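You operate a simulated robot arm through the tools that you are given. There is no shell and no other tool.

The job below is to be done with a simulated robot arm. You get a single attempt, and the scene is never put back.

JOB
Put things in order on the assembly table. At the end: the blue brush stands where the silver pump tube stood; the gold tee from the assembly table stands where the blue brush stood; the silver pump tube stands where the steel sleeve stood; the steel sleeve from the assembly table is on the beige small gasket board; whatever was shut is shut again. Leave all else as you found it, and nothing knocked over.

It is judged by the outcome, as a careful person would: the job done as asked, and still so three seconds after it is handed in. It fails if anything else is knocked over, pushed out of place, dropped, spilled or broken.

ROBOT AND FRAMES
A 6-joint arm with a two-finger gripper, fixed in place. Base frame: the origin is at the foot of the arm, x ahead of it, y to its left, z up; the work surface is at about z = 0. Lengths are in mm, angles in rad, forces in N, time in s.
With the tool pointing down near the work surface it reaches from about 240 to 620 mm from the base axis. Its first joint turns from -1.152 to 1.152 rad. Payload 1.37 kg.
The TCP is the grasp point between the finger pads, 22 mm short of the fingertips. In the tool frame z runs along the fingers and y along their closing line. The gripper opens to 92 mm; its body begins 65 mm behind the TCP.
Orientation is told as [roll, pitch, yaw] about the base's x, y, z axes, in that order, counted from this pose: with the fingers straight down and closing along the base's y, the tool's x points along the base's -x, its y along +y and its z along -z.

CONTROLS
- The arm moves only by the tool nudge_tool. Its argument "commands" is one flat list of numbers, 7 for each row, row after row: the opening, from 0 (shut) to 1 (fully open), then the shift along the tool's x, y, z in mm, then the turn, a rotation vector about the tool's x, y, z in rad. In form: [grip, dx, dy, dz, wx, wy, wz, grip, dx, dy, dz, wx, wy, wz, ...]. A call has 1 to 20 rows; each row is the pose to reach, as a shift and turn from the pose commanded when the call began, along the tool's axes at that moment. Rows are played at 5 a second. More than 50 mm and 0.15 rad between two rows, or a gripper value outside its range, and nothing of the call is played. Where a pose cannot be reached the arm comes as near as it can. A force on the tool above 40 N (or 10 N above the force at the start of the call, whichever is more), or a blocked arm, ends the call early, and 0.2 s more pass. The fingers move at their own pace (about 59.9 mm/s each) and stop on an object; they squeeze with about 22 N. The grip force told is the motor's: it shows also when the fingers shut on nothing. Time passes only in rows, and 0.2 s behind the last, so rows that repeat a pose let the fingers close. The reply holds the time, the measured pose of the TCP, the force on the tool along the base axes, the opening and the grip force, in the units named above and with some noise, with the torque about the TCP (base axes, N m) and any sound that the robot's microphone picked up, and new pictures: "show" is both (left out), scene, wrist or none.
- Cameras (640 x 400 px; columns grow to the right, rows downward): "scene" is fixed at [41.1, -454.6, 562.4]; the picture's right is [0.60, -0.80, 0.00], its down [-0.61, -0.45, -0.66] and it looks along [0.53, 0.39, -0.75] (base axes); focal length 305 px, centre (320, 200). "wrist" rides on the gripper at [71, 19, -102] in the tool frame; the picture's right is [-0.26, 0.97, 0.00], its down [-0.75, -0.20, -0.62] and it looks along [-0.60, -0.16, 0.78] (tool axes); focal length 280 px, centre (320, 200).
- probe_pixels(camera, pixels): there is no depth. For up to 12 entries [column, row, z] of the newest picture of that camera ("zoom" is the newest enlarged one), the place [x, y] in the base frame at which the ray of that pixel passes the height z, good to about 2 mm. No time passes.
- enlarge(camera, box): a new picture of the part [left, top, right, bottom] of that camera's present view, enlarged. No time passes.
- finish_job(): hands the job in; it is judged then, once.

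Unless the task says otherwise, let go and move clear before handing in.

The tools are called after "Call:" by a JSON object that holds its "api" and its "payload". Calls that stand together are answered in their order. nudge_tool: Moves the arm, as the interface text tells. Its arguments: {"type":"object","properties":{"commands":{"type":"array","items":{"type":"number"}},"show":{"type":"string","enum":["both","scene","wrist","none"]}},"required":["commands"]} The other tools are called the same way: probe_pixels (camera, pixels) gives the place at which the rays of pixels pass given heights; enlarge (camera, box) takes an enlarged picture of a part of a camera's view; finish_job () hands the job in.

At the start:

```text
time_s: 0.0
ee_pos: [248.5, -247.5, 332.5]
tool_rot: [0.001, -0.001, -0.001]
contact_force: [-0.3, 0.5, -0.1]
ft_torque: [0.01, -0.02, -0.02]
gripper_width: 92.0
grasp_force: 0.1
```

scene: 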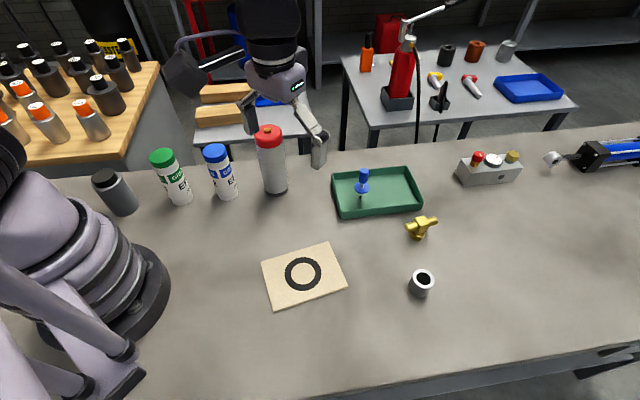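
wrist: 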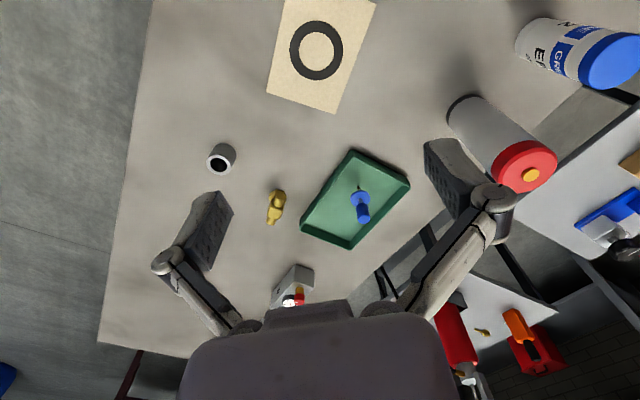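

The scene shows a green tray with a blue item (360,180), a gold tee (420,227), a steel sleeve (422,283), a beige board (303,274) and a red-lidded canister (271,160). I'll enlarge several regions to identify the items before moving.

Call:
{"api": "enlarge", "payload": {"camera": "scene", "box": [320, 140, 460, 228]}}

Call:
{"api": "enlarge", "payload": {"camera": "scene", "box": [440, 110, 640, 235]}}

Call:
{"api": "enlarge", "payload": {"camera": "scene", "box": [80, 110, 300, 248]}}

Call:
{"api": "enlarge", "payload": {"camera": "scene", "box": [240, 200, 460, 338]}}

Call:
{"api": "enlarge", "payload": {"camera": "scene", "box": [330, 10, 590, 150]}}

Call:
{"api": "enlarge", "payload": {"camera": "scene", "box": [150, 0, 350, 125]}}

```text
4.55 times, centred on (390, 184) of scene
```

zoom: 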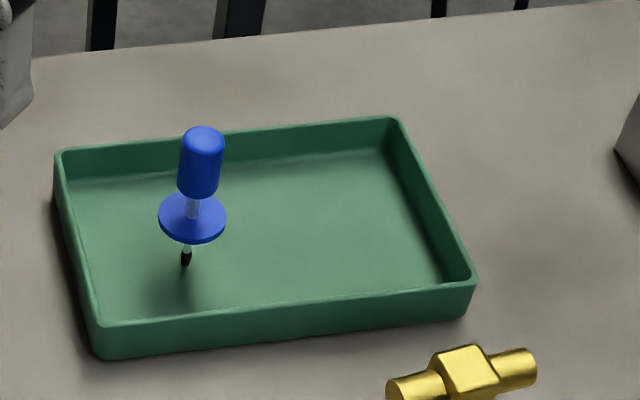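

```text
3.20 times, centred on (540, 172) of scene
```

zoom: 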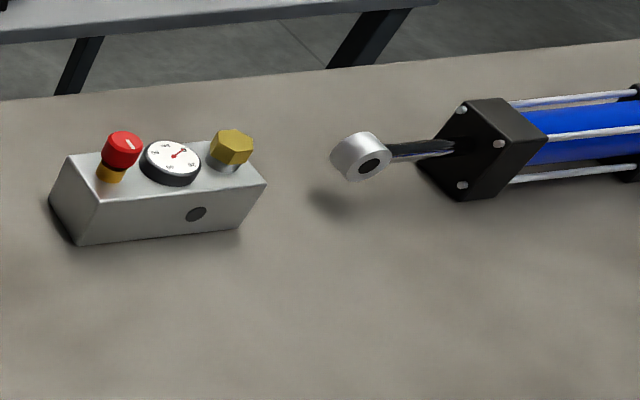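

```text
2.90 times, centred on (190, 179) of scene
```

zoom: 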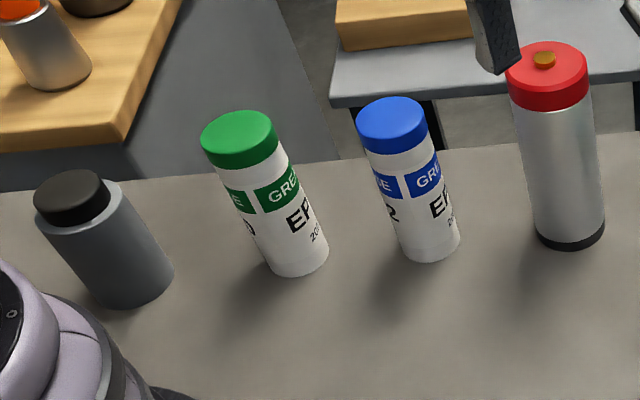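

```text
2.90 times, centred on (350, 269) of scene
```

zoom: 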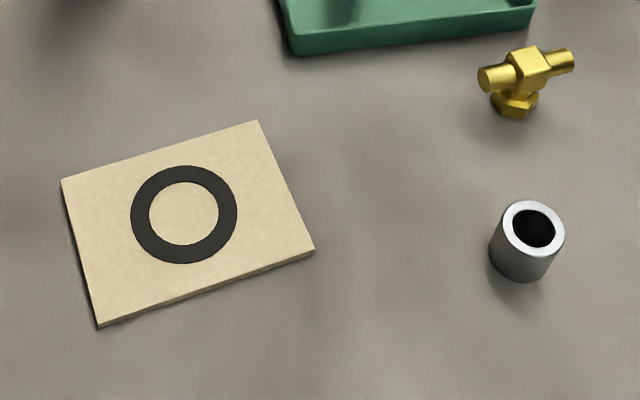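

```text
2.46 times, centred on (460, 80) of scene
```

zoom: 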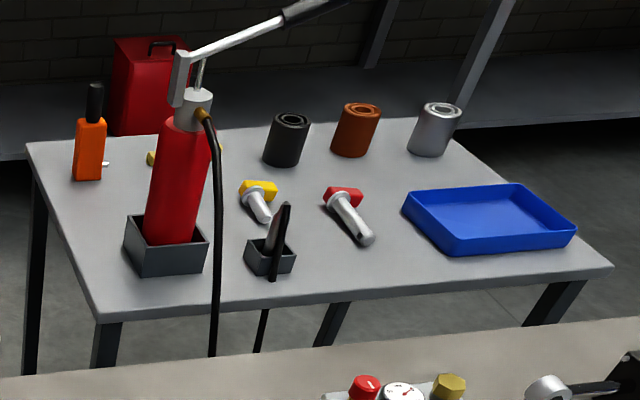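

```text
3.20 times, centred on (250, 62) of scene
```

zoom: 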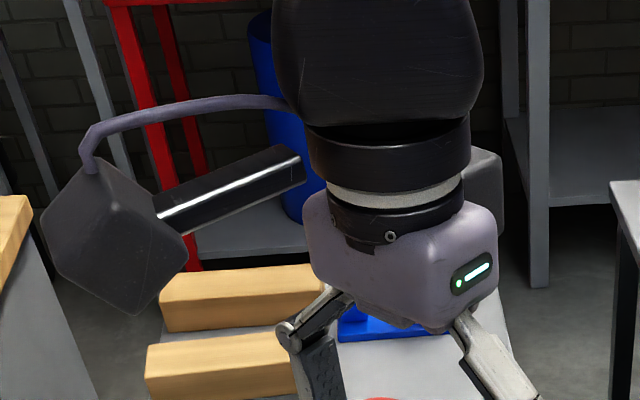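

The blue brush at (361,182) seems to stand on its tip in the green tray. I'll look closer at it, at the canister and at the wrist view, and probe the base positions.

Call:
{"api": "enlarge", "payload": {"camera": "scene", "box": [335, 155, 391, 190]}}

Call:
{"api": "enlarge", "payload": {"camera": "scene", "box": [240, 115, 336, 205]}}

Call:
{"api": "enlarge", "payload": {"camera": "wrist", "box": [290, 140, 420, 250]}}

Call:
{"api": "enlarge", "payload": {"camera": "wrist", "box": [420, 0, 640, 200]}}

Call:
{"api": "enlarge", "payload": {"camera": "wrist", "box": [190, 130, 320, 240]}}

Call:
{"api": "probe_pixels", "payload": {"camera": "scene", "pixels": [[361, 197, 3], [421, 236, 0], [421, 294, 0], [303, 274, 5], [275, 187, 0], [227, 196, 0], [180, 201, 0], [124, 210, 0], [363, 173, 60], [269, 130, 130], [422, 276, 30], [421, 222, 30]]}}

```text
11.43 times, centred on (363, 172) of scene
```

zoom: 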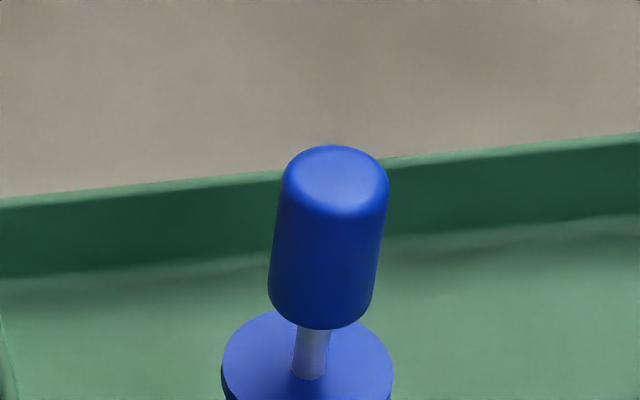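

```text
4.44 times, centred on (288, 160) of scene
```

zoom: 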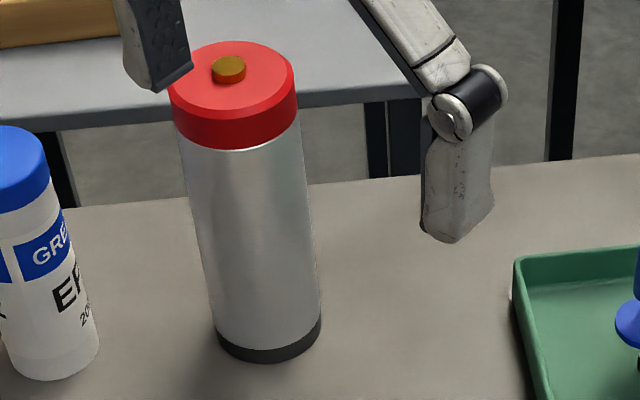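

```text
3.64 times, centred on (355, 195) of wrist
```

zoom: 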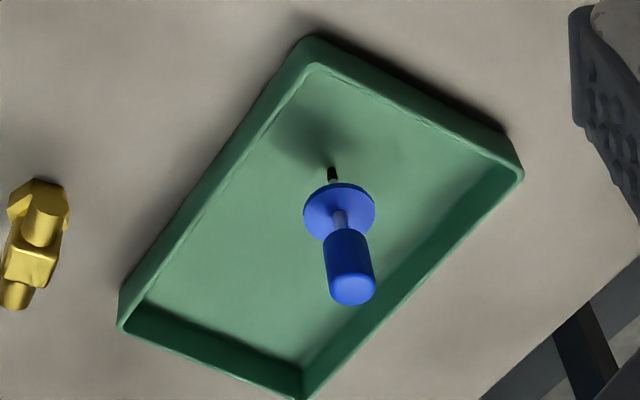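

```text
2.00 times, centred on (530, 100) of wrist
```

zoom: 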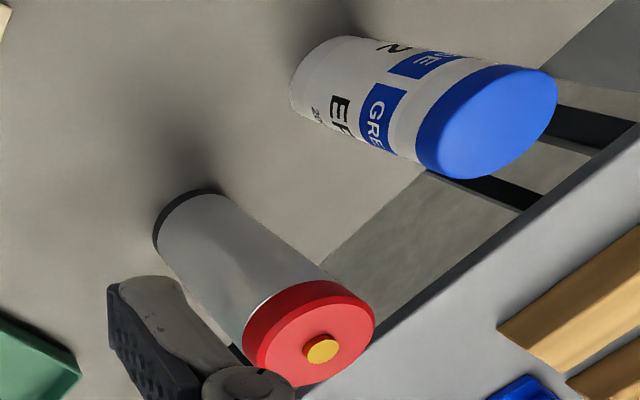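

```text
3.64 times, centred on (255, 185) of wrist
```

zoom: 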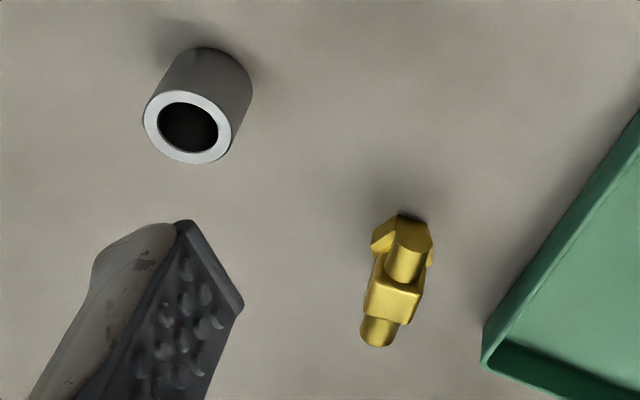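

```text
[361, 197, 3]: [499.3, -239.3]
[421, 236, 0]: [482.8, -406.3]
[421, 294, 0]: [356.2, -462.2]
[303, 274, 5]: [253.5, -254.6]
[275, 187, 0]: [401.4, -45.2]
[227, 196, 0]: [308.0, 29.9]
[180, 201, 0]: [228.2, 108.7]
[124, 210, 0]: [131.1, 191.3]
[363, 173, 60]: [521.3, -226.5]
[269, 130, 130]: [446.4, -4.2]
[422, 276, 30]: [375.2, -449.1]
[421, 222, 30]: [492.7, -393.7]
```

The brush's bristle tip is at scene (360.5,198) and wrist (358,186). I'll triangulate heights of the brush, the tray floor and the canister from both cameras.

Call:
{"api": "probe_pixels", "payload": {"camera": "scene", "pixels": [[360.5, 198.3, 0], [360.5, 198.3, 30], [361.9, 188, 20], [361.9, 188, 50], [364.3, 169.3, 50], [364.3, 169.3, 90]]}}

Call:
{"api": "probe_pixels", "payload": {"camera": "wrist", "pixels": [[358.3, 186.2, 0], [358.3, 186.2, 30], [360.2, 197.7, 20], [360.2, 197.7, 50], [363.8, 219.7, 50], [363.8, 219.7, 90], [349, 150, 30], [410, 184, 30], [348, 248, 30], [301, 226, 30]]}}

```text
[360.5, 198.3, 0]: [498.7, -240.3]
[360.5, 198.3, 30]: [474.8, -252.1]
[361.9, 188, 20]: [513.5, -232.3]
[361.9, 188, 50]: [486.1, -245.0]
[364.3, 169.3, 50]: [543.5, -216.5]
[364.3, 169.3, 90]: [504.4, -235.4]
```

```text
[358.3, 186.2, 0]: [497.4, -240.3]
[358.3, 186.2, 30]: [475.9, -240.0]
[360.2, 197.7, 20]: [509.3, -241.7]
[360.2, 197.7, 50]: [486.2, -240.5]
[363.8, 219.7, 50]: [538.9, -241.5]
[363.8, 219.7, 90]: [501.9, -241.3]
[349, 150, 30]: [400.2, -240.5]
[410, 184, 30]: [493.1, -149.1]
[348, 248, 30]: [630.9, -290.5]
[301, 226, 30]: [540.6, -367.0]
```

Triangulation puts the brush upright at about (495,-240), disc at z≈40, handle top z≈102. Next I'll measure the board, sleeve and tee from a scene zoom.

Call:
{"api": "enlarge", "payload": {"camera": "scene", "box": [240, 200, 460, 338]}}

Call:
{"api": "probe_pixels", "payload": {"camera": "zoom", "pixels": [[61, 180, 5], [257, 121, 5], [314, 248, 5], [99, 323, 5], [184, 214, 5], [131, 214, 5], [237, 214, 5], [149, 213, 5], [218, 213, 5], [489, 252, 0], [551, 262, 0], [521, 283, 0]]}}

Call:
{"api": "probe_pixels", "payload": {"camera": "zoom", "pixels": [[533, 225, 30], [500, 225, 30], [565, 228, 30], [514, 227, 30], [554, 227, 30], [516, 105, 5], [493, 100, 5], [538, 103, 5], [489, 79, 30], [567, 60, 30], [530, 68, 35], [514, 118, 0]]}}

Call:
{"api": "probe_pixels", "payload": {"camera": "wrist", "pixels": [[218, 163, 30], [218, 163, 40], [226, 150, 0], [278, 192, 0], [275, 214, 30], [275, 214, 45], [530, 174, 120], [530, 174, 150], [470, 113, 0], [270, 222, 30], [279, 200, 30]]}}

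```text
2.90 times, centred on (350, 269) of scene
```

zoom: 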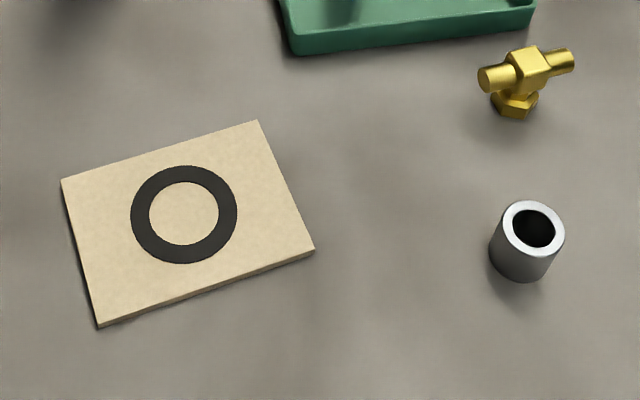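

```text
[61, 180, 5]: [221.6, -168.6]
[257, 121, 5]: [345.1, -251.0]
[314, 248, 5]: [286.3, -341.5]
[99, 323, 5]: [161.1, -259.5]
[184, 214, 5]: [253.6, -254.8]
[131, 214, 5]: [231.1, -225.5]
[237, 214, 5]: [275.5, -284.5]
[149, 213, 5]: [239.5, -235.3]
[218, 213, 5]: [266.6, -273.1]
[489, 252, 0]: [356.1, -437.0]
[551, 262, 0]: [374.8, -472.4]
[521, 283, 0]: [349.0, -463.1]
```

```text
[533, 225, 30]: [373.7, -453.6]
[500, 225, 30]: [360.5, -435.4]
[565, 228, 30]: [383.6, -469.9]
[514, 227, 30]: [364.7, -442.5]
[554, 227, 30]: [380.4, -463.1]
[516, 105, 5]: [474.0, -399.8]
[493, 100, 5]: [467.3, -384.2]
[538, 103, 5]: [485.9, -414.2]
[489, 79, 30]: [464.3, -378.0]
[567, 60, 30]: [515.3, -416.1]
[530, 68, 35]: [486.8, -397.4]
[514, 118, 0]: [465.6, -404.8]
```

```text
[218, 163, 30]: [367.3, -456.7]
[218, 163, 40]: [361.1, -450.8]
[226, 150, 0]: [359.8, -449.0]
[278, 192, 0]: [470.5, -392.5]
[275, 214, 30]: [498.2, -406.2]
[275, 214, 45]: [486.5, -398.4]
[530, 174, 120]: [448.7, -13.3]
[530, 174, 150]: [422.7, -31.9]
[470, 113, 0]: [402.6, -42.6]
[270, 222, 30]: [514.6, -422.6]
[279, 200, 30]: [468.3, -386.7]
```

Measurements: sleeve ≈(366,-455), ~43 mm wide and ~36 tall; board ≈150×108 mm centred at (253,-255); tube ≈(407,-42), ~60 mm wide and ~165 tall; tee ≈(478,-398). First I'll move over the sleeve for a closer look.

Call:
{"api": "nudge_tool", "payload": {"commands": [1, -14.7, -25.9, 18.8, 0, 0, 0, 1, -29.4, -51.9, 37.5, 0, 0, 0, 1, -44.1, -77.8, 56.3, 0, 0, 0, 1, -58.8, -103.8, 75, 0, 0, 0, 1, -73.4, -129.7, 93.8, 0, 0, 0, 1, -88.1, -155.6, 112.5, 0, 0, 0, 1, -102.8, -181.6, 131.3, 0, 0, 0, 1, -117.5, -207.5, 150, 0, 0, 0], "show": "both"}}

```text
time_s: 1.8
ee_pos: [366.9, -456.9, 183.8]
tool_rot: [0.0, 0.0, -0.001]
contact_force: [0.9, 0.6, -0.3]
ft_torque: [-0.02, 0.02, 0.0]
gripper_width: 92.0
grasp_force: 0.1
```

scene: 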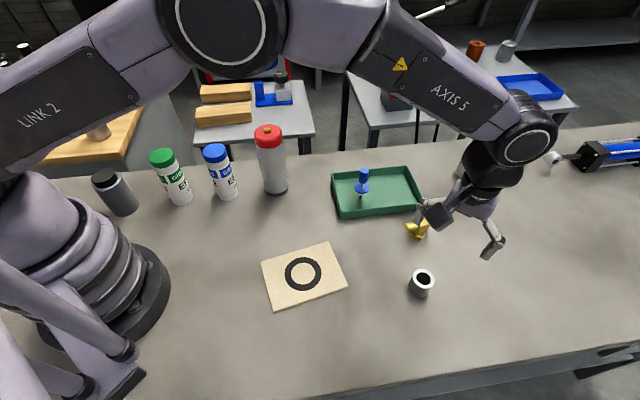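
wrist: 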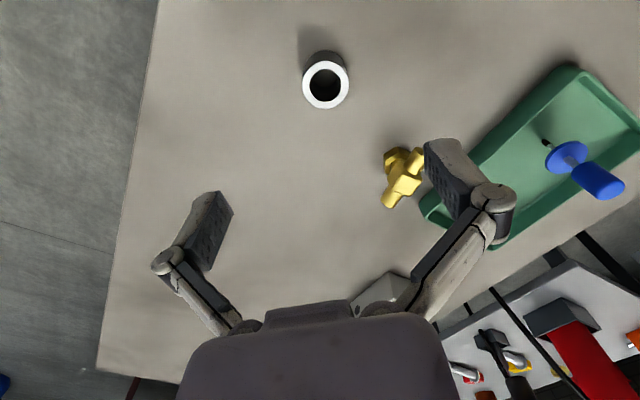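

The arm is above the sleeve, seen at wrist (326,83). I'll enlarge that view to pin down the sleeve, tee and brush.

Call:
{"api": "enlarge", "payload": {"camera": "wrist", "box": [270, 20, 390, 130]}}

Call:
{"api": "enlarge", "payload": {"camera": "wrist", "box": [360, 120, 460, 220]}}

Call:
{"api": "enlarge", "payload": {"camera": "wrist", "box": [500, 90, 640, 220]}}

Call:
{"api": "probe_pixels", "payload": {"camera": "wrist", "pixels": [[326, 83, 36], [302, 84, 36], [350, 82, 36], [326, 60, 36], [326, 107, 36], [326, 83, 40], [326, 83, 32]]}}

```text
3.64 times, centred on (330, 75) of wrist
```

zoom: 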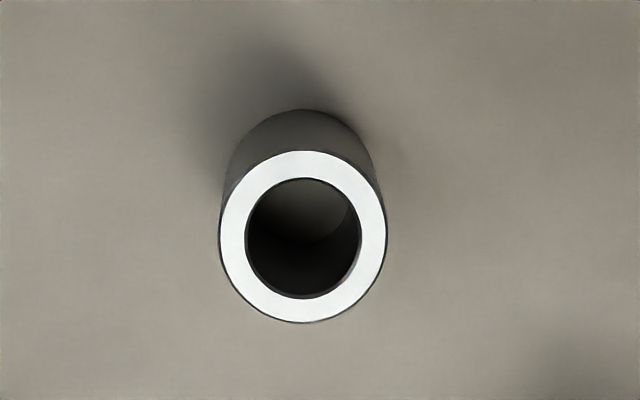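

```text
4.00 times, centred on (410, 170) of wrist
```

zoom: 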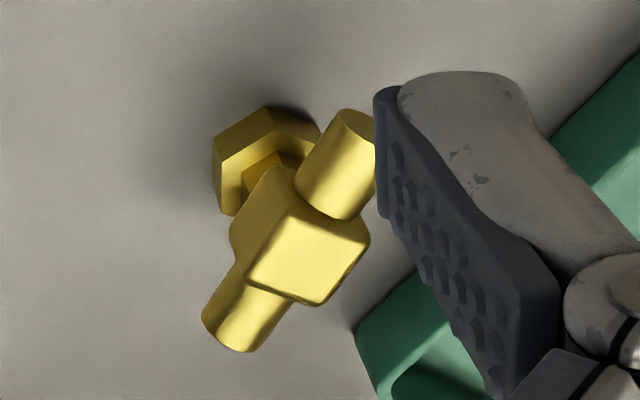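

```text
3.08 times, centred on (570, 155) of wrist
```

zoom: 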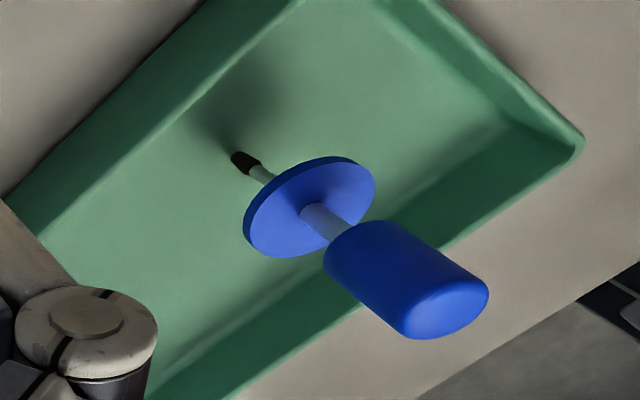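

```text
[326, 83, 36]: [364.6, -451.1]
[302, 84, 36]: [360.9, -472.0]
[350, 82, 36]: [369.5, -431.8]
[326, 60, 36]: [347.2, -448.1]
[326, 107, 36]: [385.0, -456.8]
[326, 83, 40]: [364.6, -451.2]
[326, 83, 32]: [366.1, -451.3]
```

The sleeve's top is centred at about (366,-452.5), diameter about 41 mm, so it lies between the open fingers. I'll descend to TCP z≈28 and close on it.

Call:
{"api": "nudge_tool", "payload": {"commands": [1, 0, 2.5, 40, 0, 0, 0, 1, 0, 2.5, 80, 0, 0, 0, 1, 0, 2.5, 115, 0, 0, 0, 1, 0, 2.5, 140, 0, 0, 0, 1, 0, 2.5, 154, 0, 0, 0, 1, 0, 2.5, 154, 0, 0, 0, 0.3, 0, 2.5, 154, 0, 0, 0, 0.3, 0, 2.5, 154, 0, 0, 0, 0.3, 0, 2.5, 154, 0, 0, 0, 0.3, 0, 2.5, 154, 0, 0, 0, 0.3, 0, 2.5, 154, 0, 0, 0], "show": "both"}}

```text
time_s: 4.2
ee_pos: [366.1, -452.7, 27.4]
tool_rot: [0.0, -0.001, 0.001]
contact_force: [-0.4, 0.1, 2.6]
ft_torque: [-0.03, 0.01, -0.02]
gripper_width: 39.8
grasp_force: 22.3
```

scene: 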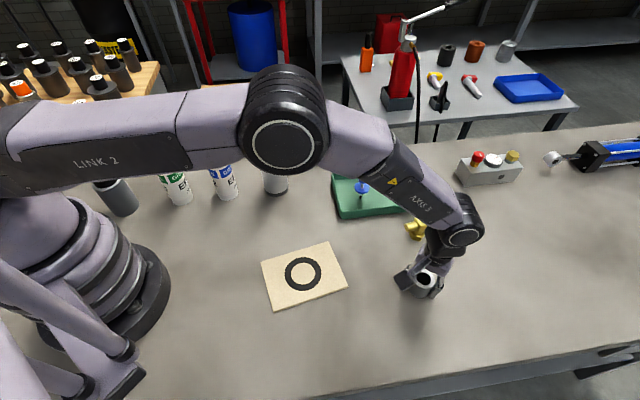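
wrist: 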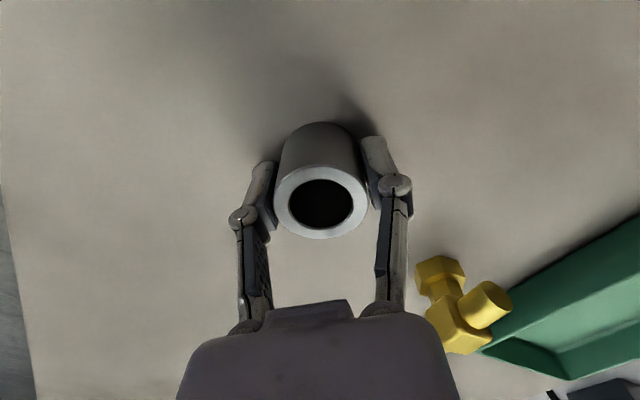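

The sleeve is gripped (width 39.8, 22 N). I'll enlarge the board edge to judge its thickness and check the sleeve's top centre at wrist (321,203).

Call:
{"api": "enlarge", "payload": {"camera": "scene", "box": [255, 270, 315, 315]}}

Call:
{"api": "enlarge", "payload": {"camera": "scene", "box": [270, 245, 340, 300]}}

Call:
{"api": "probe_pixels", "payload": {"camera": "wrist", "pixels": [[321, 203, 37], [321, 170, 37], [321, 239, 37], [275, 203, 37], [368, 200, 37]]}}

```text
8.89 times, centred on (285, 292) of scene
```

zoom: 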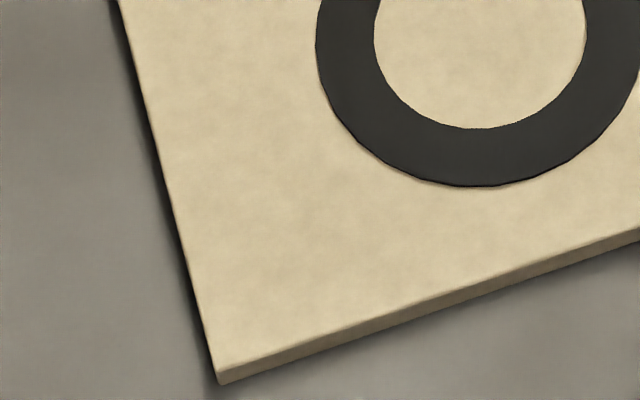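

```text
7.27 times, centred on (305, 272) of scene
```

zoom: 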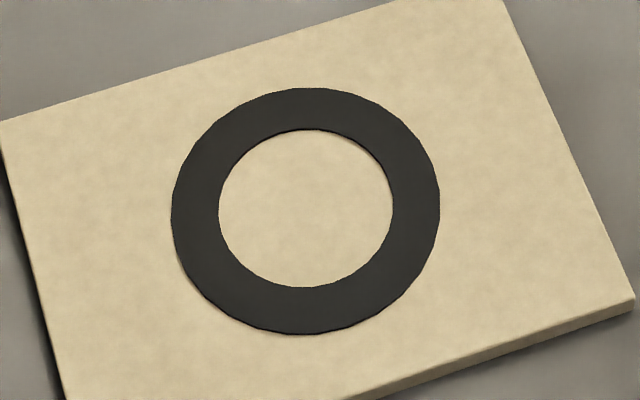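

```text
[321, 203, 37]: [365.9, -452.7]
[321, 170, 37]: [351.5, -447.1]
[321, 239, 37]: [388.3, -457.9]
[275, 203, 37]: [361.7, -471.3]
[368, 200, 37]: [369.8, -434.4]
```

The sleeve centre was at (366,-452.7), which I'll keep as the tube's target. The board is about 5 mm thick with a thin gasket ring. I'll lift the sleeve and carry it above the ring centre.

Call:
{"api": "probe_pixels", "payload": {"camera": "scene", "pixels": [[303.0, 273.2, 5], [303.0, 273.2, 6]]}}

Call:
{"api": "nudge_tool", "payload": {"commands": [0.3, 0, 0, -15, 0, 0, 0, 0.3, 0, 0, -45, 0, 0, 0, 0.3, 0, 0, -81, 0, 0, 0, 0.3, 14, 24.8, -81, 0, 0, 0, 0.3, 28.1, 49.5, -81, 0, 0, 0, 0.3, 42.2, 74.3, -81, 0, 0, 0, 0.3, 56.3, 99, -81, 0, 0, 0, 0.3, 70.3, 123.8, -81, 0, 0, 0, 0.3, 84.4, 148.5, -81, 0, 0, 0, 0.3, 98.4, 173.3, -81, 0, 0, 0, 0.3, 112.5, 198, -81, 0, 0, 0, 0.3, 112.5, 198, -81, 0, 0, 0], "show": "both"}}

```text
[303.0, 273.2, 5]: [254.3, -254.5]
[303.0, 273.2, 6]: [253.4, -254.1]
```

```text
time_s: 6.8
ee_pos: [252.7, -253.2, 110.8]
tool_rot: [0.001, -0.001, 0.002]
contact_force: [0.0, 0.0, -2.5]
ft_torque: [-0.05, 0.03, 0.03]
gripper_width: 39.6
grasp_force: 22.0
```

scene: 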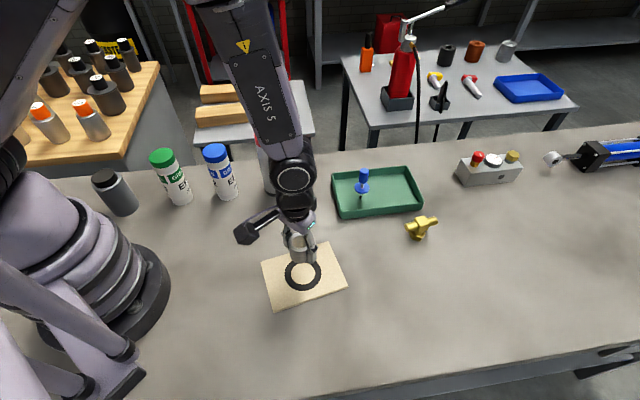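
wrist: 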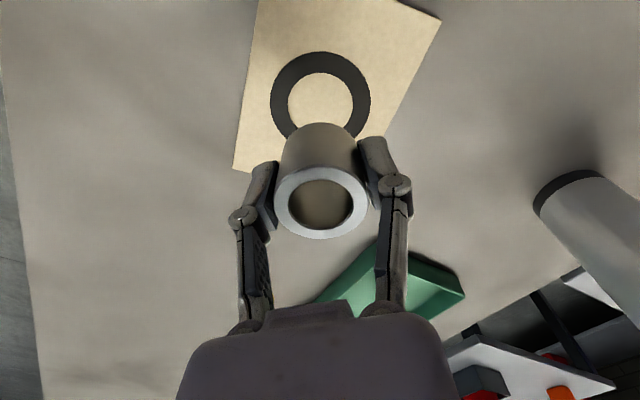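

The sleeve is above the ring (weight ≈2.5 N). I'll check the ring's centre with wrist pixels (271,97), (371,97) and (320,51) before lowering.

Call:
{"api": "probe_pixels", "payload": {"camera": "wrist", "pixels": [[271, 97, 5], [371, 97, 5], [320, 51, 5], [288, 97, 5], [353, 97, 5], [320, 72, 5], [320, 98, 5]]}}

Call:
{"api": "enlarge", "payload": {"camera": "wrist", "box": [250, 30, 390, 150]}}

```text
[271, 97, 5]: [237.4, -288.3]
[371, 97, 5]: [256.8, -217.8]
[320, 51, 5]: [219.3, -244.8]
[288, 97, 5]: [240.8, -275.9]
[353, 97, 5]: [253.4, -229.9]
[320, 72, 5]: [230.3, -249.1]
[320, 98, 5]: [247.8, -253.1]
```

```text
3.33 times, centred on (320, 90) of wrist
```

zoom: 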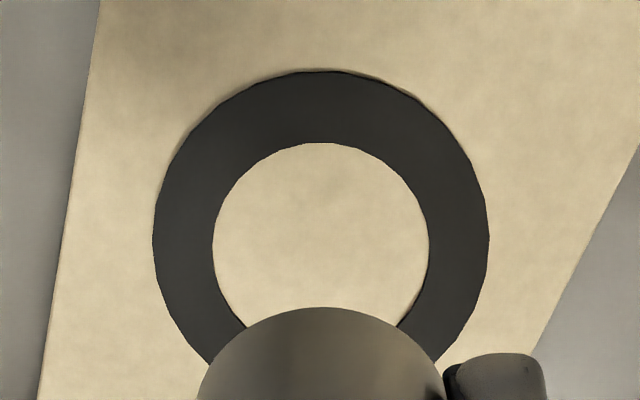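

I'll fit the ring circle using refined edge pixels from the zoom.

Call:
{"api": "probe_pixels", "payload": {"camera": "zoom", "pixels": [[153, 240, 6], [489, 238, 6], [330, 71, 6], [200, 130, 6], [450, 135, 6], [212, 243, 6], [430, 245, 6], [321, 142, 6], [245, 325, 6], [398, 327, 6]]}}

```text
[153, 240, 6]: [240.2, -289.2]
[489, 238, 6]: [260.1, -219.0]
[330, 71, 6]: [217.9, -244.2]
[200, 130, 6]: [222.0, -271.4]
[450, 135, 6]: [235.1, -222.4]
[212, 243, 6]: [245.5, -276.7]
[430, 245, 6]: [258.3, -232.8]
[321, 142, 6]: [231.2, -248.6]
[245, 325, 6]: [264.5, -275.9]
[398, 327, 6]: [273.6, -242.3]
```

The ring centre fits (254,-255), inner radius ≈23 mm, and the sleeve (radius 20) will sit inside it. I'll lower to just above the board.

Call:
{"api": "nudge_tool", "payload": {"commands": [0.3, -0.5, -0.5, 20, 0, 0, 0, 0.3, -0.5, -0.5, 40, 0, 0, 0, 0.3, -0.5, -0.5, 55, 0, 0, 0, 0.3, -0.5, -0.5, 65, 0, 0, 0, 0.3, -0.5, -0.5, 70, 0, 0, 0, 0.3, -0.5, -0.5, 72, 0, 0, 0, 0.3, -0.5, -0.5, 74, 0, 0, 0, 0.3, -0.5, -0.5, 74, 0, 0, 0], "show": "both"}}

```text
time_s: 8.6
ee_pos: [252.5, -255.6, 35.7]
tool_rot: [0.001, 0.001, 0.0]
contact_force: [-0.4, -0.3, -2.0]
ft_torque: [0.02, 0.02, 0.01]
gripper_width: 39.7
grasp_force: 22.1
```

scene: 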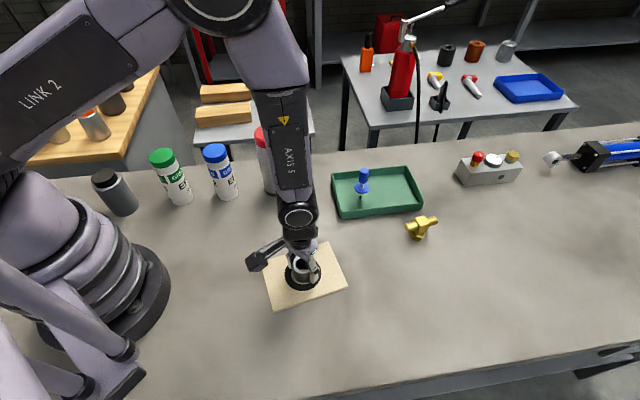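
wrist: 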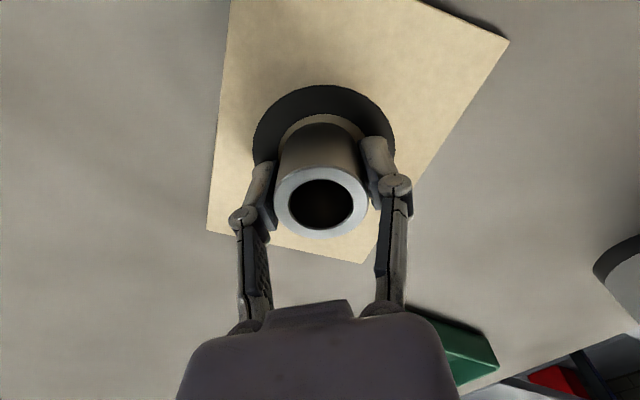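

The sleeve is concentric with the ring in the wrist view and has no contact yet (-2.0 N). I'll lower in small steps to touch the board.

Call:
{"api": "nudge_tool", "payload": {"commands": [0.3, 0, 0, 0.7, 0, 0, 0, 0.3, 0, 0, 1.4, 0, 0, 0, 0.3, 0, 0, 1.4, 0, 0, 0], "show": "wrist"}}

```text
time_s: 9.4
ee_pos: [254.5, -256.0, 33.9]
tool_rot: [-0.001, 0.001, -0.001]
contact_force: [-4.6, 0.6, 14.3]
ft_torque: [0.04, 0.1, -0.04]
gripper_width: 39.5
grasp_force: 21.8
```

wrist: 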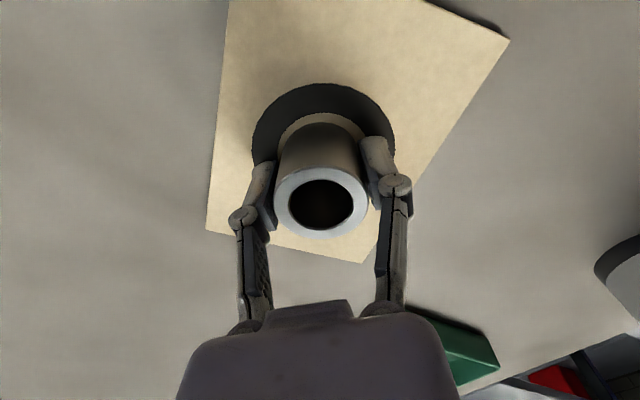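

Contact: +14 N at z≈34, so the sleeve is on the board. I'll relieve the pressure by 0.5 mm, open, and rise straight up.

Call:
{"api": "nudge_tool", "payload": {"commands": [0.3, 0, 0, -0.5, 0, 0, 0, 0.55, 0, 0, -0.5, 0, 0, 0, 0.8, 0, 0, -0.5, 0, 0, 0, 0.8, 0, 0, -0.5, 0, 0, 0, 0.8, 0, 0, -15, 0, 0, 0, 0.8, 0, 0, -40, 0, 0, 0, 0.8, 0, 0, -80, 0, 0, 0, 1, 0, 0, -125, 0, 0, 0, 1, 0, 0, -170, 0, 0, 0], "show": "both"}}

```text
time_s: 11.4
ee_pos: [250.8, -256.0, 205.5]
tool_rot: [-0.001, 0.0, 0.0]
contact_force: [0.2, 0.6, 1.3]
ft_torque: [0.03, 0.01, -0.02]
gripper_width: 92.1
grasp_force: 0.0
```

scene: 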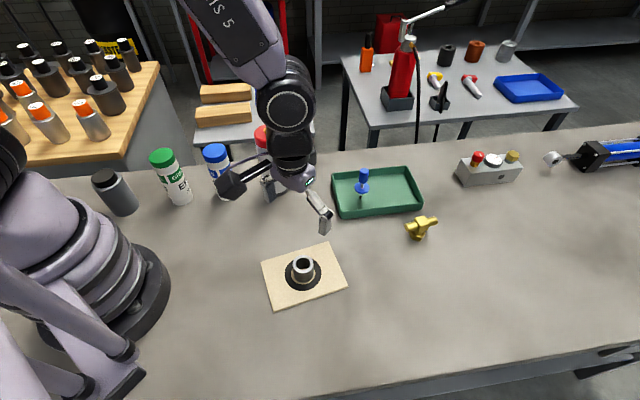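
wrist: 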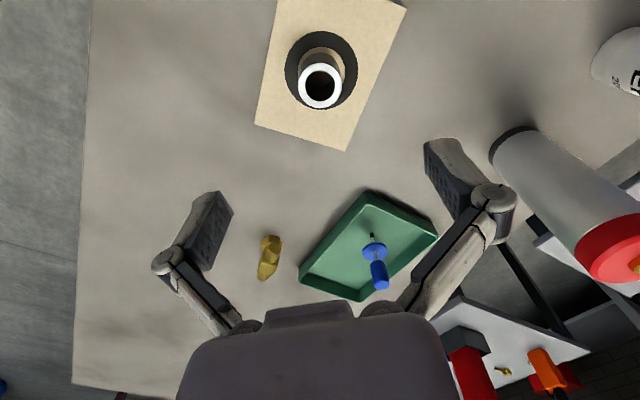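

The sleeve stands inside the ring on the board at scene (302,268). Next I'll rise and move toward the red-lidded tube for a closer measurement.

Call:
{"api": "nudge_tool", "payload": {"commands": [1, 0, 0, -30, 0, 0, 0, 1, 0, 0, -60, 0, 0, 0, 1, -12.7, 35.5, -60, 0, 0, 0, 1, -25.3, 71, -60, 0, 0, 0, 1, -38, 106.5, -60, 0, 0, 0, 1, -50.7, 142, -60, 0, 0, 0, 1, -63.3, 177.5, -60, 0, 0, 0, 1, -76, 213, -60, 0, 0, 0, 1, -76, 213, -60, 0, 0, 0], "show": "both"}}

```text
time_s: 13.4
ee_pos: [328.9, -42.4, 265.0]
tool_rot: [0.0, 0.0, -0.001]
contact_force: [0.1, 0.3, -0.6]
ft_torque: [0.0, -0.01, 0.0]
gripper_width: 92.0
grasp_force: 0.0
```

scene: 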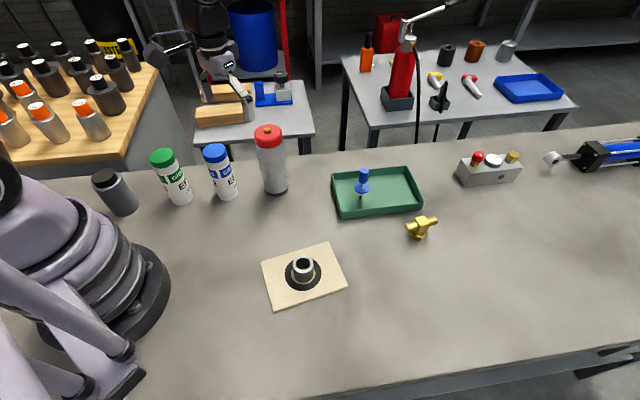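
wrist: 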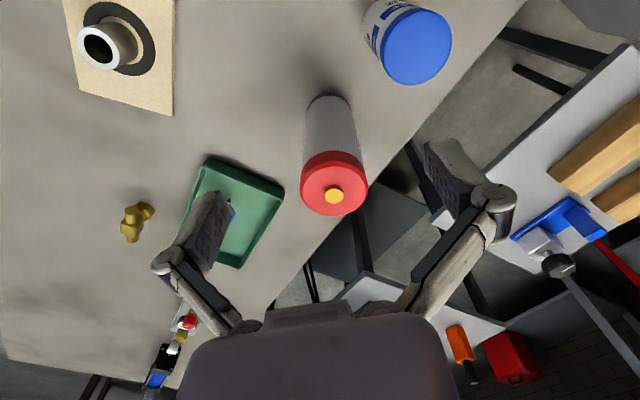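

The tube is in clear view at wrist (333,160), with its base edge near (328,97). I'll enlarge and probe it, also from the now unobstructed scene camera.

Call:
{"api": "enlarge", "payload": {"camera": "wrist", "box": [270, 80, 400, 225]}}

Call:
{"api": "probe_pixels", "payload": {"camera": "wrist", "pixels": [[334, 195, 160], [334, 195, 166], [334, 195, 172], [307, 103, 0], [352, 105, 0], [328, 95, 0], [302, 190, 158], [368, 183, 158], [335, 215, 158]]}}

Call:
{"api": "enlarge", "payload": {"camera": "scene", "box": [235, 115, 315, 205]}}

```text
2.76 times, centred on (335, 152) of wrist
```

zoom: 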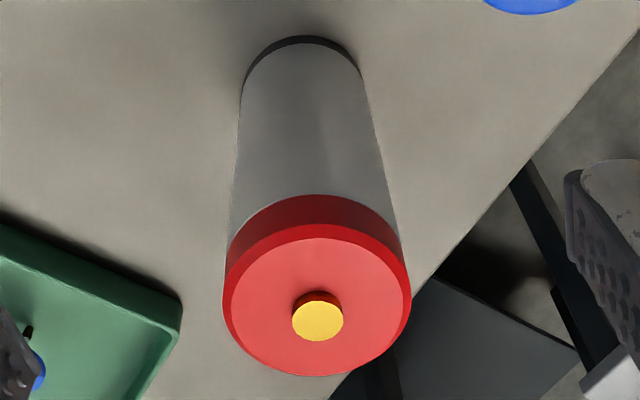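

```text
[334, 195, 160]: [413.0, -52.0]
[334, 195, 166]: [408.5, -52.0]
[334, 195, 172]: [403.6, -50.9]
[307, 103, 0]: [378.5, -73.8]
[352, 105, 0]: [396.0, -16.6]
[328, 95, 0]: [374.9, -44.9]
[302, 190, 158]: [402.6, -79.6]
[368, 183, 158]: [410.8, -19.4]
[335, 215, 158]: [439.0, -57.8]
```

```text
4.44 times, centred on (275, 160) of scene
```

zoom: 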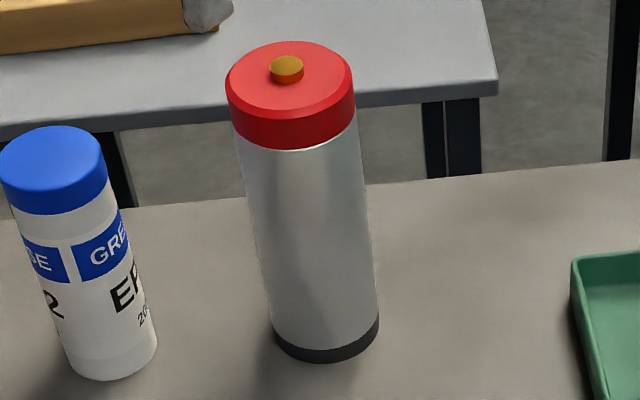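

I'll probe the scene zoom for the tube's base and nub.

Call:
{"api": "probe_pixels", "payload": {"camera": "zoom", "pixels": [[327, 363, 0], [273, 338, 0], [380, 325, 0], [287, 66, 160], [287, 66, 166], [287, 66, 172], [227, 82, 158], [354, 82, 158], [297, 115, 160]]}}

Call:
{"api": "enlarge", "payload": {"camera": "wrist", "box": [270, 80, 400, 225]}}

Call:
{"api": "probe_pixels", "payload": {"camera": "zoom", "pixels": [[303, 36, 0], [248, 72, 0], [357, 68, 0], [270, 44, 0], [340, 46, 0], [317, 322, 166], [317, 322, 168], [230, 300, 160], [404, 292, 160], [318, 376, 160], [318, 238, 160]]}}

```text
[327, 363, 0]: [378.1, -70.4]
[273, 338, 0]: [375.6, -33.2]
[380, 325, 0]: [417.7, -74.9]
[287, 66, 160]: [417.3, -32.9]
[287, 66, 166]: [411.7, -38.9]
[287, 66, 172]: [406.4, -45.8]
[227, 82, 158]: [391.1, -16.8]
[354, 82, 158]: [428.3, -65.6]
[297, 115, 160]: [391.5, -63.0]
```

```text
2.76 times, centred on (335, 152) of wrist
```

zoom: 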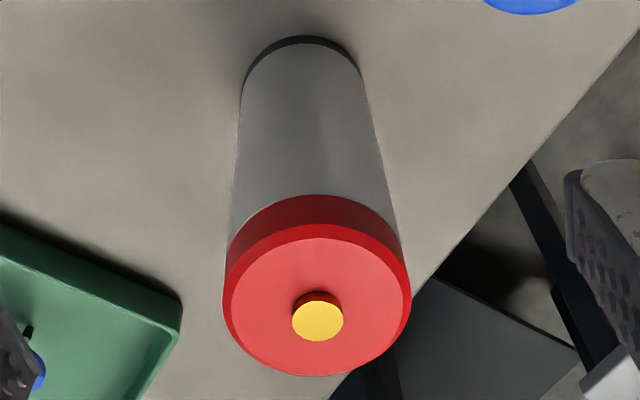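

```text
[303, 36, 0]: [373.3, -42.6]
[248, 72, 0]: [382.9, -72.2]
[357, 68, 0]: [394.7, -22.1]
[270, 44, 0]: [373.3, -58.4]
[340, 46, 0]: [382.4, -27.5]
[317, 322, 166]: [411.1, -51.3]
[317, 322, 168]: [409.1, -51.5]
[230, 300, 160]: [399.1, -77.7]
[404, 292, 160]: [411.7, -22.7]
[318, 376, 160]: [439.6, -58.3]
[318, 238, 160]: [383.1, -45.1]
```

The tube's axis is at about (401.5,-50.5), radius 29, cap top ≈170, nub ≈176. I'll centre over it and descend to TCP z≈122, so the pads grip the body below the red cap.

Call:
{"api": "nudge_tool", "payload": {"commands": [1, -36, -4, 0, 0, 0, 0, 1, -71.5, -8.5, 0, 0, 0, 0, 1, -71.5, -8.5, 0, 0, 0, 0], "show": "both"}}

```text
time_s: 14.2
ee_pos: [402.3, -52.4, 267.6]
tool_rot: [0.0, 0.0, -0.001]
contact_force: [0.2, -0.4, -0.1]
ft_torque: [0.03, 0.04, -0.02]
gripper_width: 92.0
grasp_force: 0.0
```

scene: 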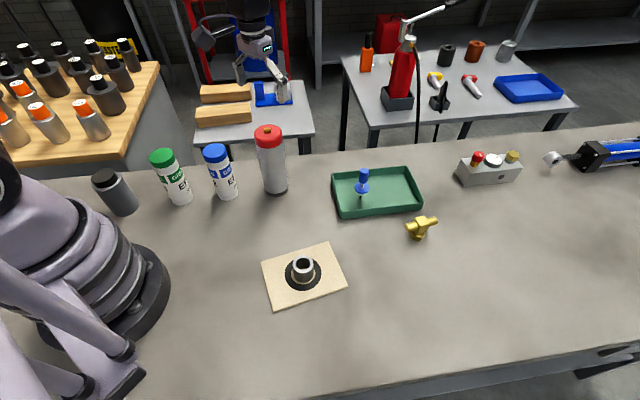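
wrist: 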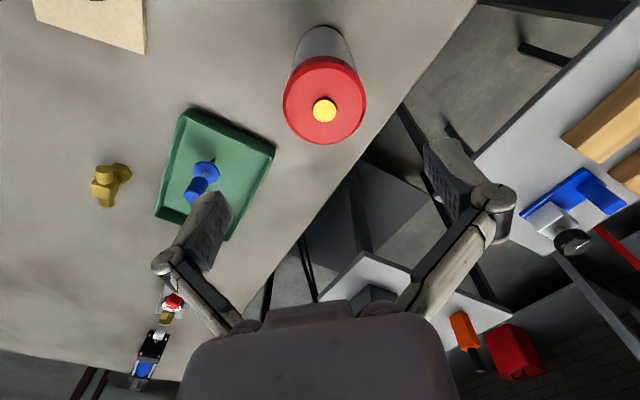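

The nub is at wrist (324,110). I'll probe it and the cap rim at the cap height to confirm centring.

Call:
{"api": "probe_pixels", "payload": {"camera": "wrist", "pixels": [[324, 110, 176], [283, 103, 168], [366, 98, 168], [325, 144, 168], [325, 60, 168]]}}

```text
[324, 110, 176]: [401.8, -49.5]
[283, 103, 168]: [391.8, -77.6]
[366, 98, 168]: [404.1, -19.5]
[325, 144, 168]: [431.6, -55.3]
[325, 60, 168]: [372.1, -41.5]
```

The nub is at (401.8,-49.5), within 1 mm of the TCP. I'll descend 142 mm and close.

Call:
{"api": "nudge_tool", "payload": {"commands": [1, 0, 0.5, 35, 0, 0, 0, 1, 0, 0.5, 70, 0, 0, 0, 1, 0, 0.5, 100, 0, 0, 0, 1, 0, 0.5, 125, 0, 0, 0, 1, 0, 0.5, 142, 0, 0, 0, 1, 0, 0.5, 142, 0, 0, 0, 0.5, 0, 0.5, 142, 0, 0, 0, 0.5, 0, 0.5, 142, 0, 0, 0, 0.5, 0, 0.5, 142, 0, 0, 0, 0.5, 0, 0.5, 142, 0, 0, 0], "show": "both"}}

```text
time_s: 16.4
ee_pos: [400.5, -50.8, 123.6]
tool_rot: [-0.001, -0.005, 0.001]
contact_force: [-2.6, 8.4, 35.7]
ft_torque: [0.01, -0.06, 0.0]
gripper_width: 83.0
grasp_force: 22.0
```

scene: 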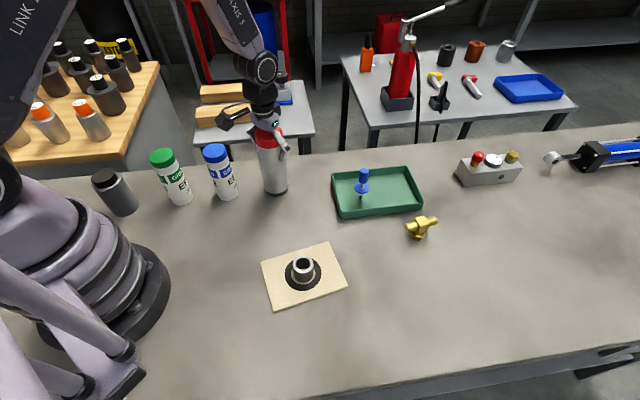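
wrist: 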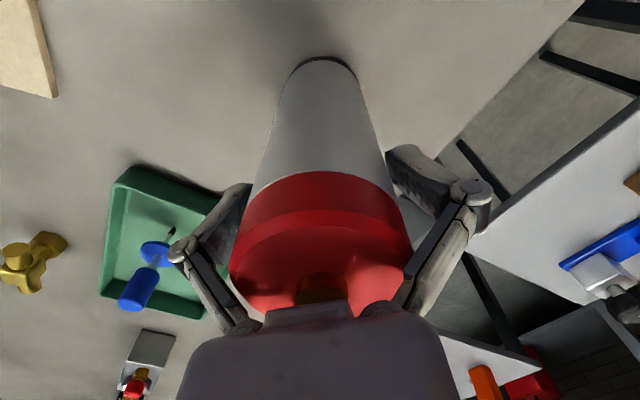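

The fingers stopped at 83 mm with 36 N upward force. Their links are catching on the wide red cap, so a vertical grip this deep does not fit. I'll open at once, back straight up and check that the tube has not shifted.

Call:
{"api": "nudge_tool", "payload": {"commands": [1, 0, 0, 0, 0, 0, 0, 1, 0, 0, 0, 0, 0, 0, 1, 0, 0, -10, 0, 0, 0, 1, 0, 0, -30, 0, 0, 0, 1, 0, 0, -70, 0, 0, 0, 1, 0, 0, -110, 0, 0, 0, 1, 0, 0, -150, 0, 0, 0], "show": "both"}}

```text
time_s: 18.0
ee_pos: [402.4, -47.6, 274.6]
tool_rot: [-0.001, 0.002, 0.0]
contact_force: [0.5, -0.7, -1.0]
ft_torque: [0.01, 0.0, 0.0]
gripper_width: 92.0
grasp_force: 0.1
```

scene: 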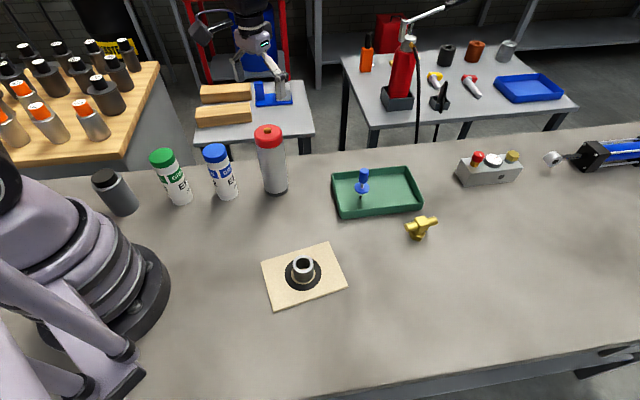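
wrist: 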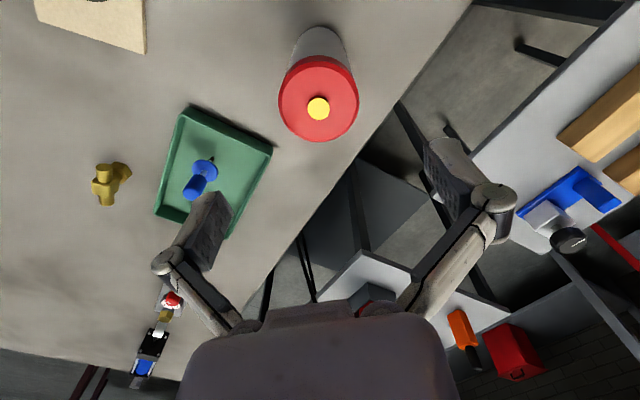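

The tube is upright. I'll check whether it shifted, using the nub at wrist (318,107) and the same scene zoom as before.

Call:
{"api": "probe_pixels", "payload": {"camera": "wrist", "pixels": [[318, 107, 176], [279, 100, 168], [359, 97, 168], [318, 142, 168]]}}

Call:
{"api": "enlarge", "payload": {"camera": "scene", "box": [235, 115, 315, 205]}}

Call:
{"api": "probe_pixels", "payload": {"camera": "zoom", "pixels": [[327, 363, 0], [287, 66, 176], [10, 160, 130], [105, 155, 130], [57, 127, 130], [108, 381, 0], [67, 360, 0], [158, 340, 0]]}}

```text
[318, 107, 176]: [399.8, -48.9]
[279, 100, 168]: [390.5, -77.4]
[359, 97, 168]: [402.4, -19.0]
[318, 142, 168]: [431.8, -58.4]
```

```text
4.44 times, centred on (275, 160) of scene
```

zoom: 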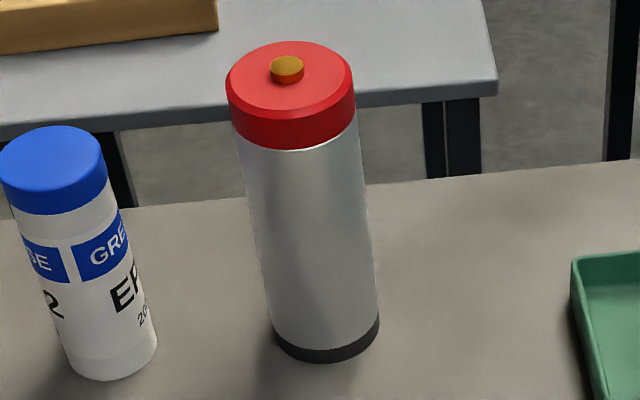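

```text
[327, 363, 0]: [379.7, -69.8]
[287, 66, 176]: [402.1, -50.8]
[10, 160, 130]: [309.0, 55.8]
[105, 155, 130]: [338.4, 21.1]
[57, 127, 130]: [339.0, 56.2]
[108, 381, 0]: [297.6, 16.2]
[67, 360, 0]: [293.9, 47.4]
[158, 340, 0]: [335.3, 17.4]
```

The tube has not moved; its scene zoom is identical and its axis is still ≈(401.5,-50). I'll grip its body with the tool tilted outward about 0.9 rad, so the cap clears the links. First I'll yaw by +0.35 at this safe height to stay away from the blue cartridge.

Call:
{"api": "nudge_tool", "payload": {"commands": [1, 0, 0, 0, 0, 0, -0.12, 1, 0, 0, 0, 0, 0, -0.24, 1, 0, 0, 0, 0, 0, -0.35, 1, 0, 0, 0, 0, 0, -0.35], "show": "none"}}

```text
time_s: 19.0
ee_pos: [401.5, -50.5, 273.0]
tool_rot: [-0.002, -0.001, 0.351]
contact_force: [-0.8, -0.1, -0.9]
ft_torque: [0.01, -0.03, 0.05]
gripper_width: 92.2
grasp_force: 0.1
```

Yaw is +0.351 as wanted. Now I'll tilt about the tool's y by -0.9 rad at this height, with the TCP held in place.

Call:
{"api": "nudge_tool", "payload": {"commands": [1, 0, 0, -5, 0, -0.13, 0, 1, 0, 0, -10, 0, -0.26, 0, 1, 0, 0, -10, 0, -0.39, 0, 1, 0, 0, -10, 0, -0.52, 0, 1, 0, 0, -10, 0, -0.65, 0, 1, 0, 0, -10, 0, -0.78, 0, 1, 0, 0, -10, 0, -0.9, 0, 1, 0, 0, -10, 0, -0.9, 0], "show": "both"}}

```text
time_s: 20.8
ee_pos: [400.9, -50.5, 281.2]
tool_rot: [0.0, -0.899, 0.349]
contact_force: [0.2, 0.2, -0.9]
ft_torque: [-0.05, -0.01, 0.01]
gripper_width: 92.0
grasp_force: 0.0
```

scene: 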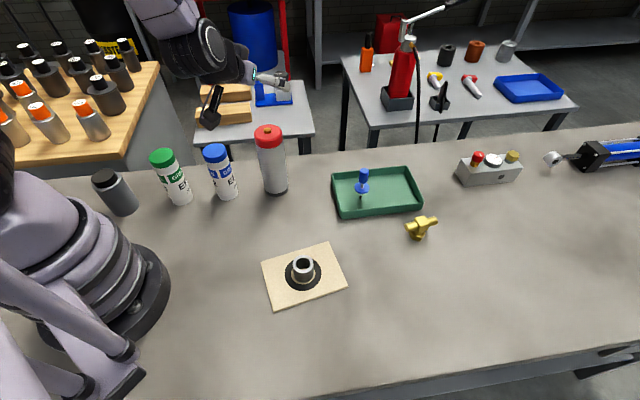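
wrist: 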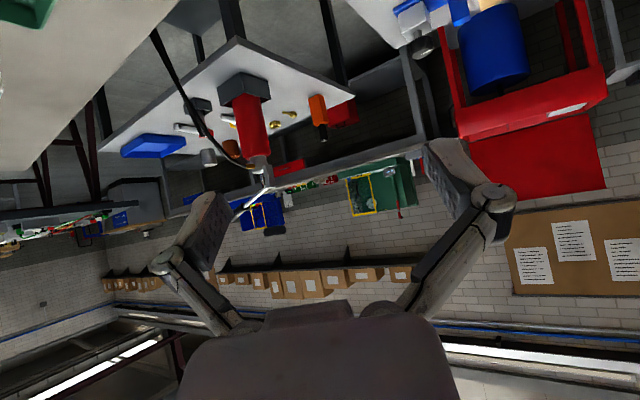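

The tilt reads [0,-0.899,0.349] as planned. I'll slide along the tool's x to a point 100 mm behind the grasp, beside and above the tube.

Call:
{"api": "nudge_tool", "payload": {"commands": [1, 25, 0, 0, 0, 0, 0, 1, 50, 0, 0, 0, 0, 0, 1, 75, 0, 0, 0, 0, 0, 1, 100, 0, 0, 0, 0, 0, 1, 125.4, 0, -0.5, 0, 0, 0, 1, 125.4, 0, -0.5, 0, 0, 0], "show": "both"}}

```text
time_s: 22.2
ee_pos: [351.2, -86.1, 251.8]
tool_rot: [0.004, -0.897, 0.347]
contact_force: [0.1, -0.2, -0.2]
ft_torque: [0.04, -0.01, 0.02]
gripper_width: 92.0
grasp_force: 0.1
out of reach, approached as far as the arm can: row 2, 3, 4, 5, 6
```

scene: 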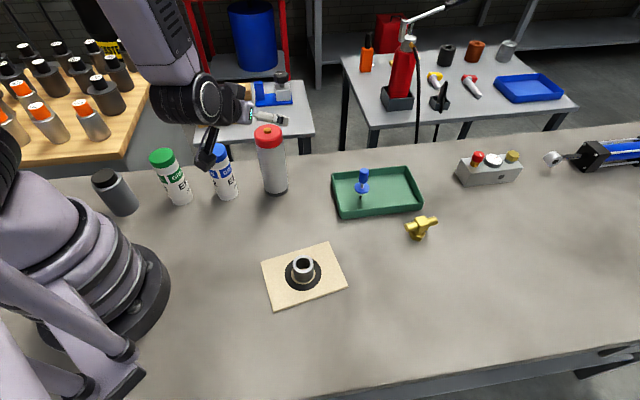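
wrist: 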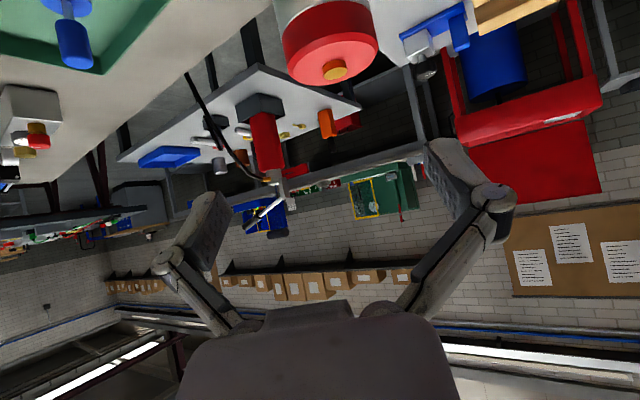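

The arm could not reach that outward-tilted pose (it stopped at [351,-86,252]), because the wrist sits too close to the base. I'll go back up along the tool's x and change the approach.

Call:
{"api": "nudge_tool", "payload": {"commands": [1, -25, 0, 0, 0, 0, 0, 1, -50, 0, 0, 0, 0, 0, 1, -75, 0, 0, 0, 0, 0, 1, -100, 0, 0, 0, 0, 0, 1, -125.4, 0, 0.5, 0, 0, 0, 1, -125.4, 0, 0.5, 0, 0, 0], "show": "none"}}

```text
time_s: 23.6
ee_pos: [424.8, -56.5, 347.4]
tool_rot: [0.0, -0.901, 0.349]
contact_force: [0.1, 0.0, 0.1]
ft_torque: [0.0, 0.02, -0.03]
gripper_width: 92.1
grasp_force: 0.0
```

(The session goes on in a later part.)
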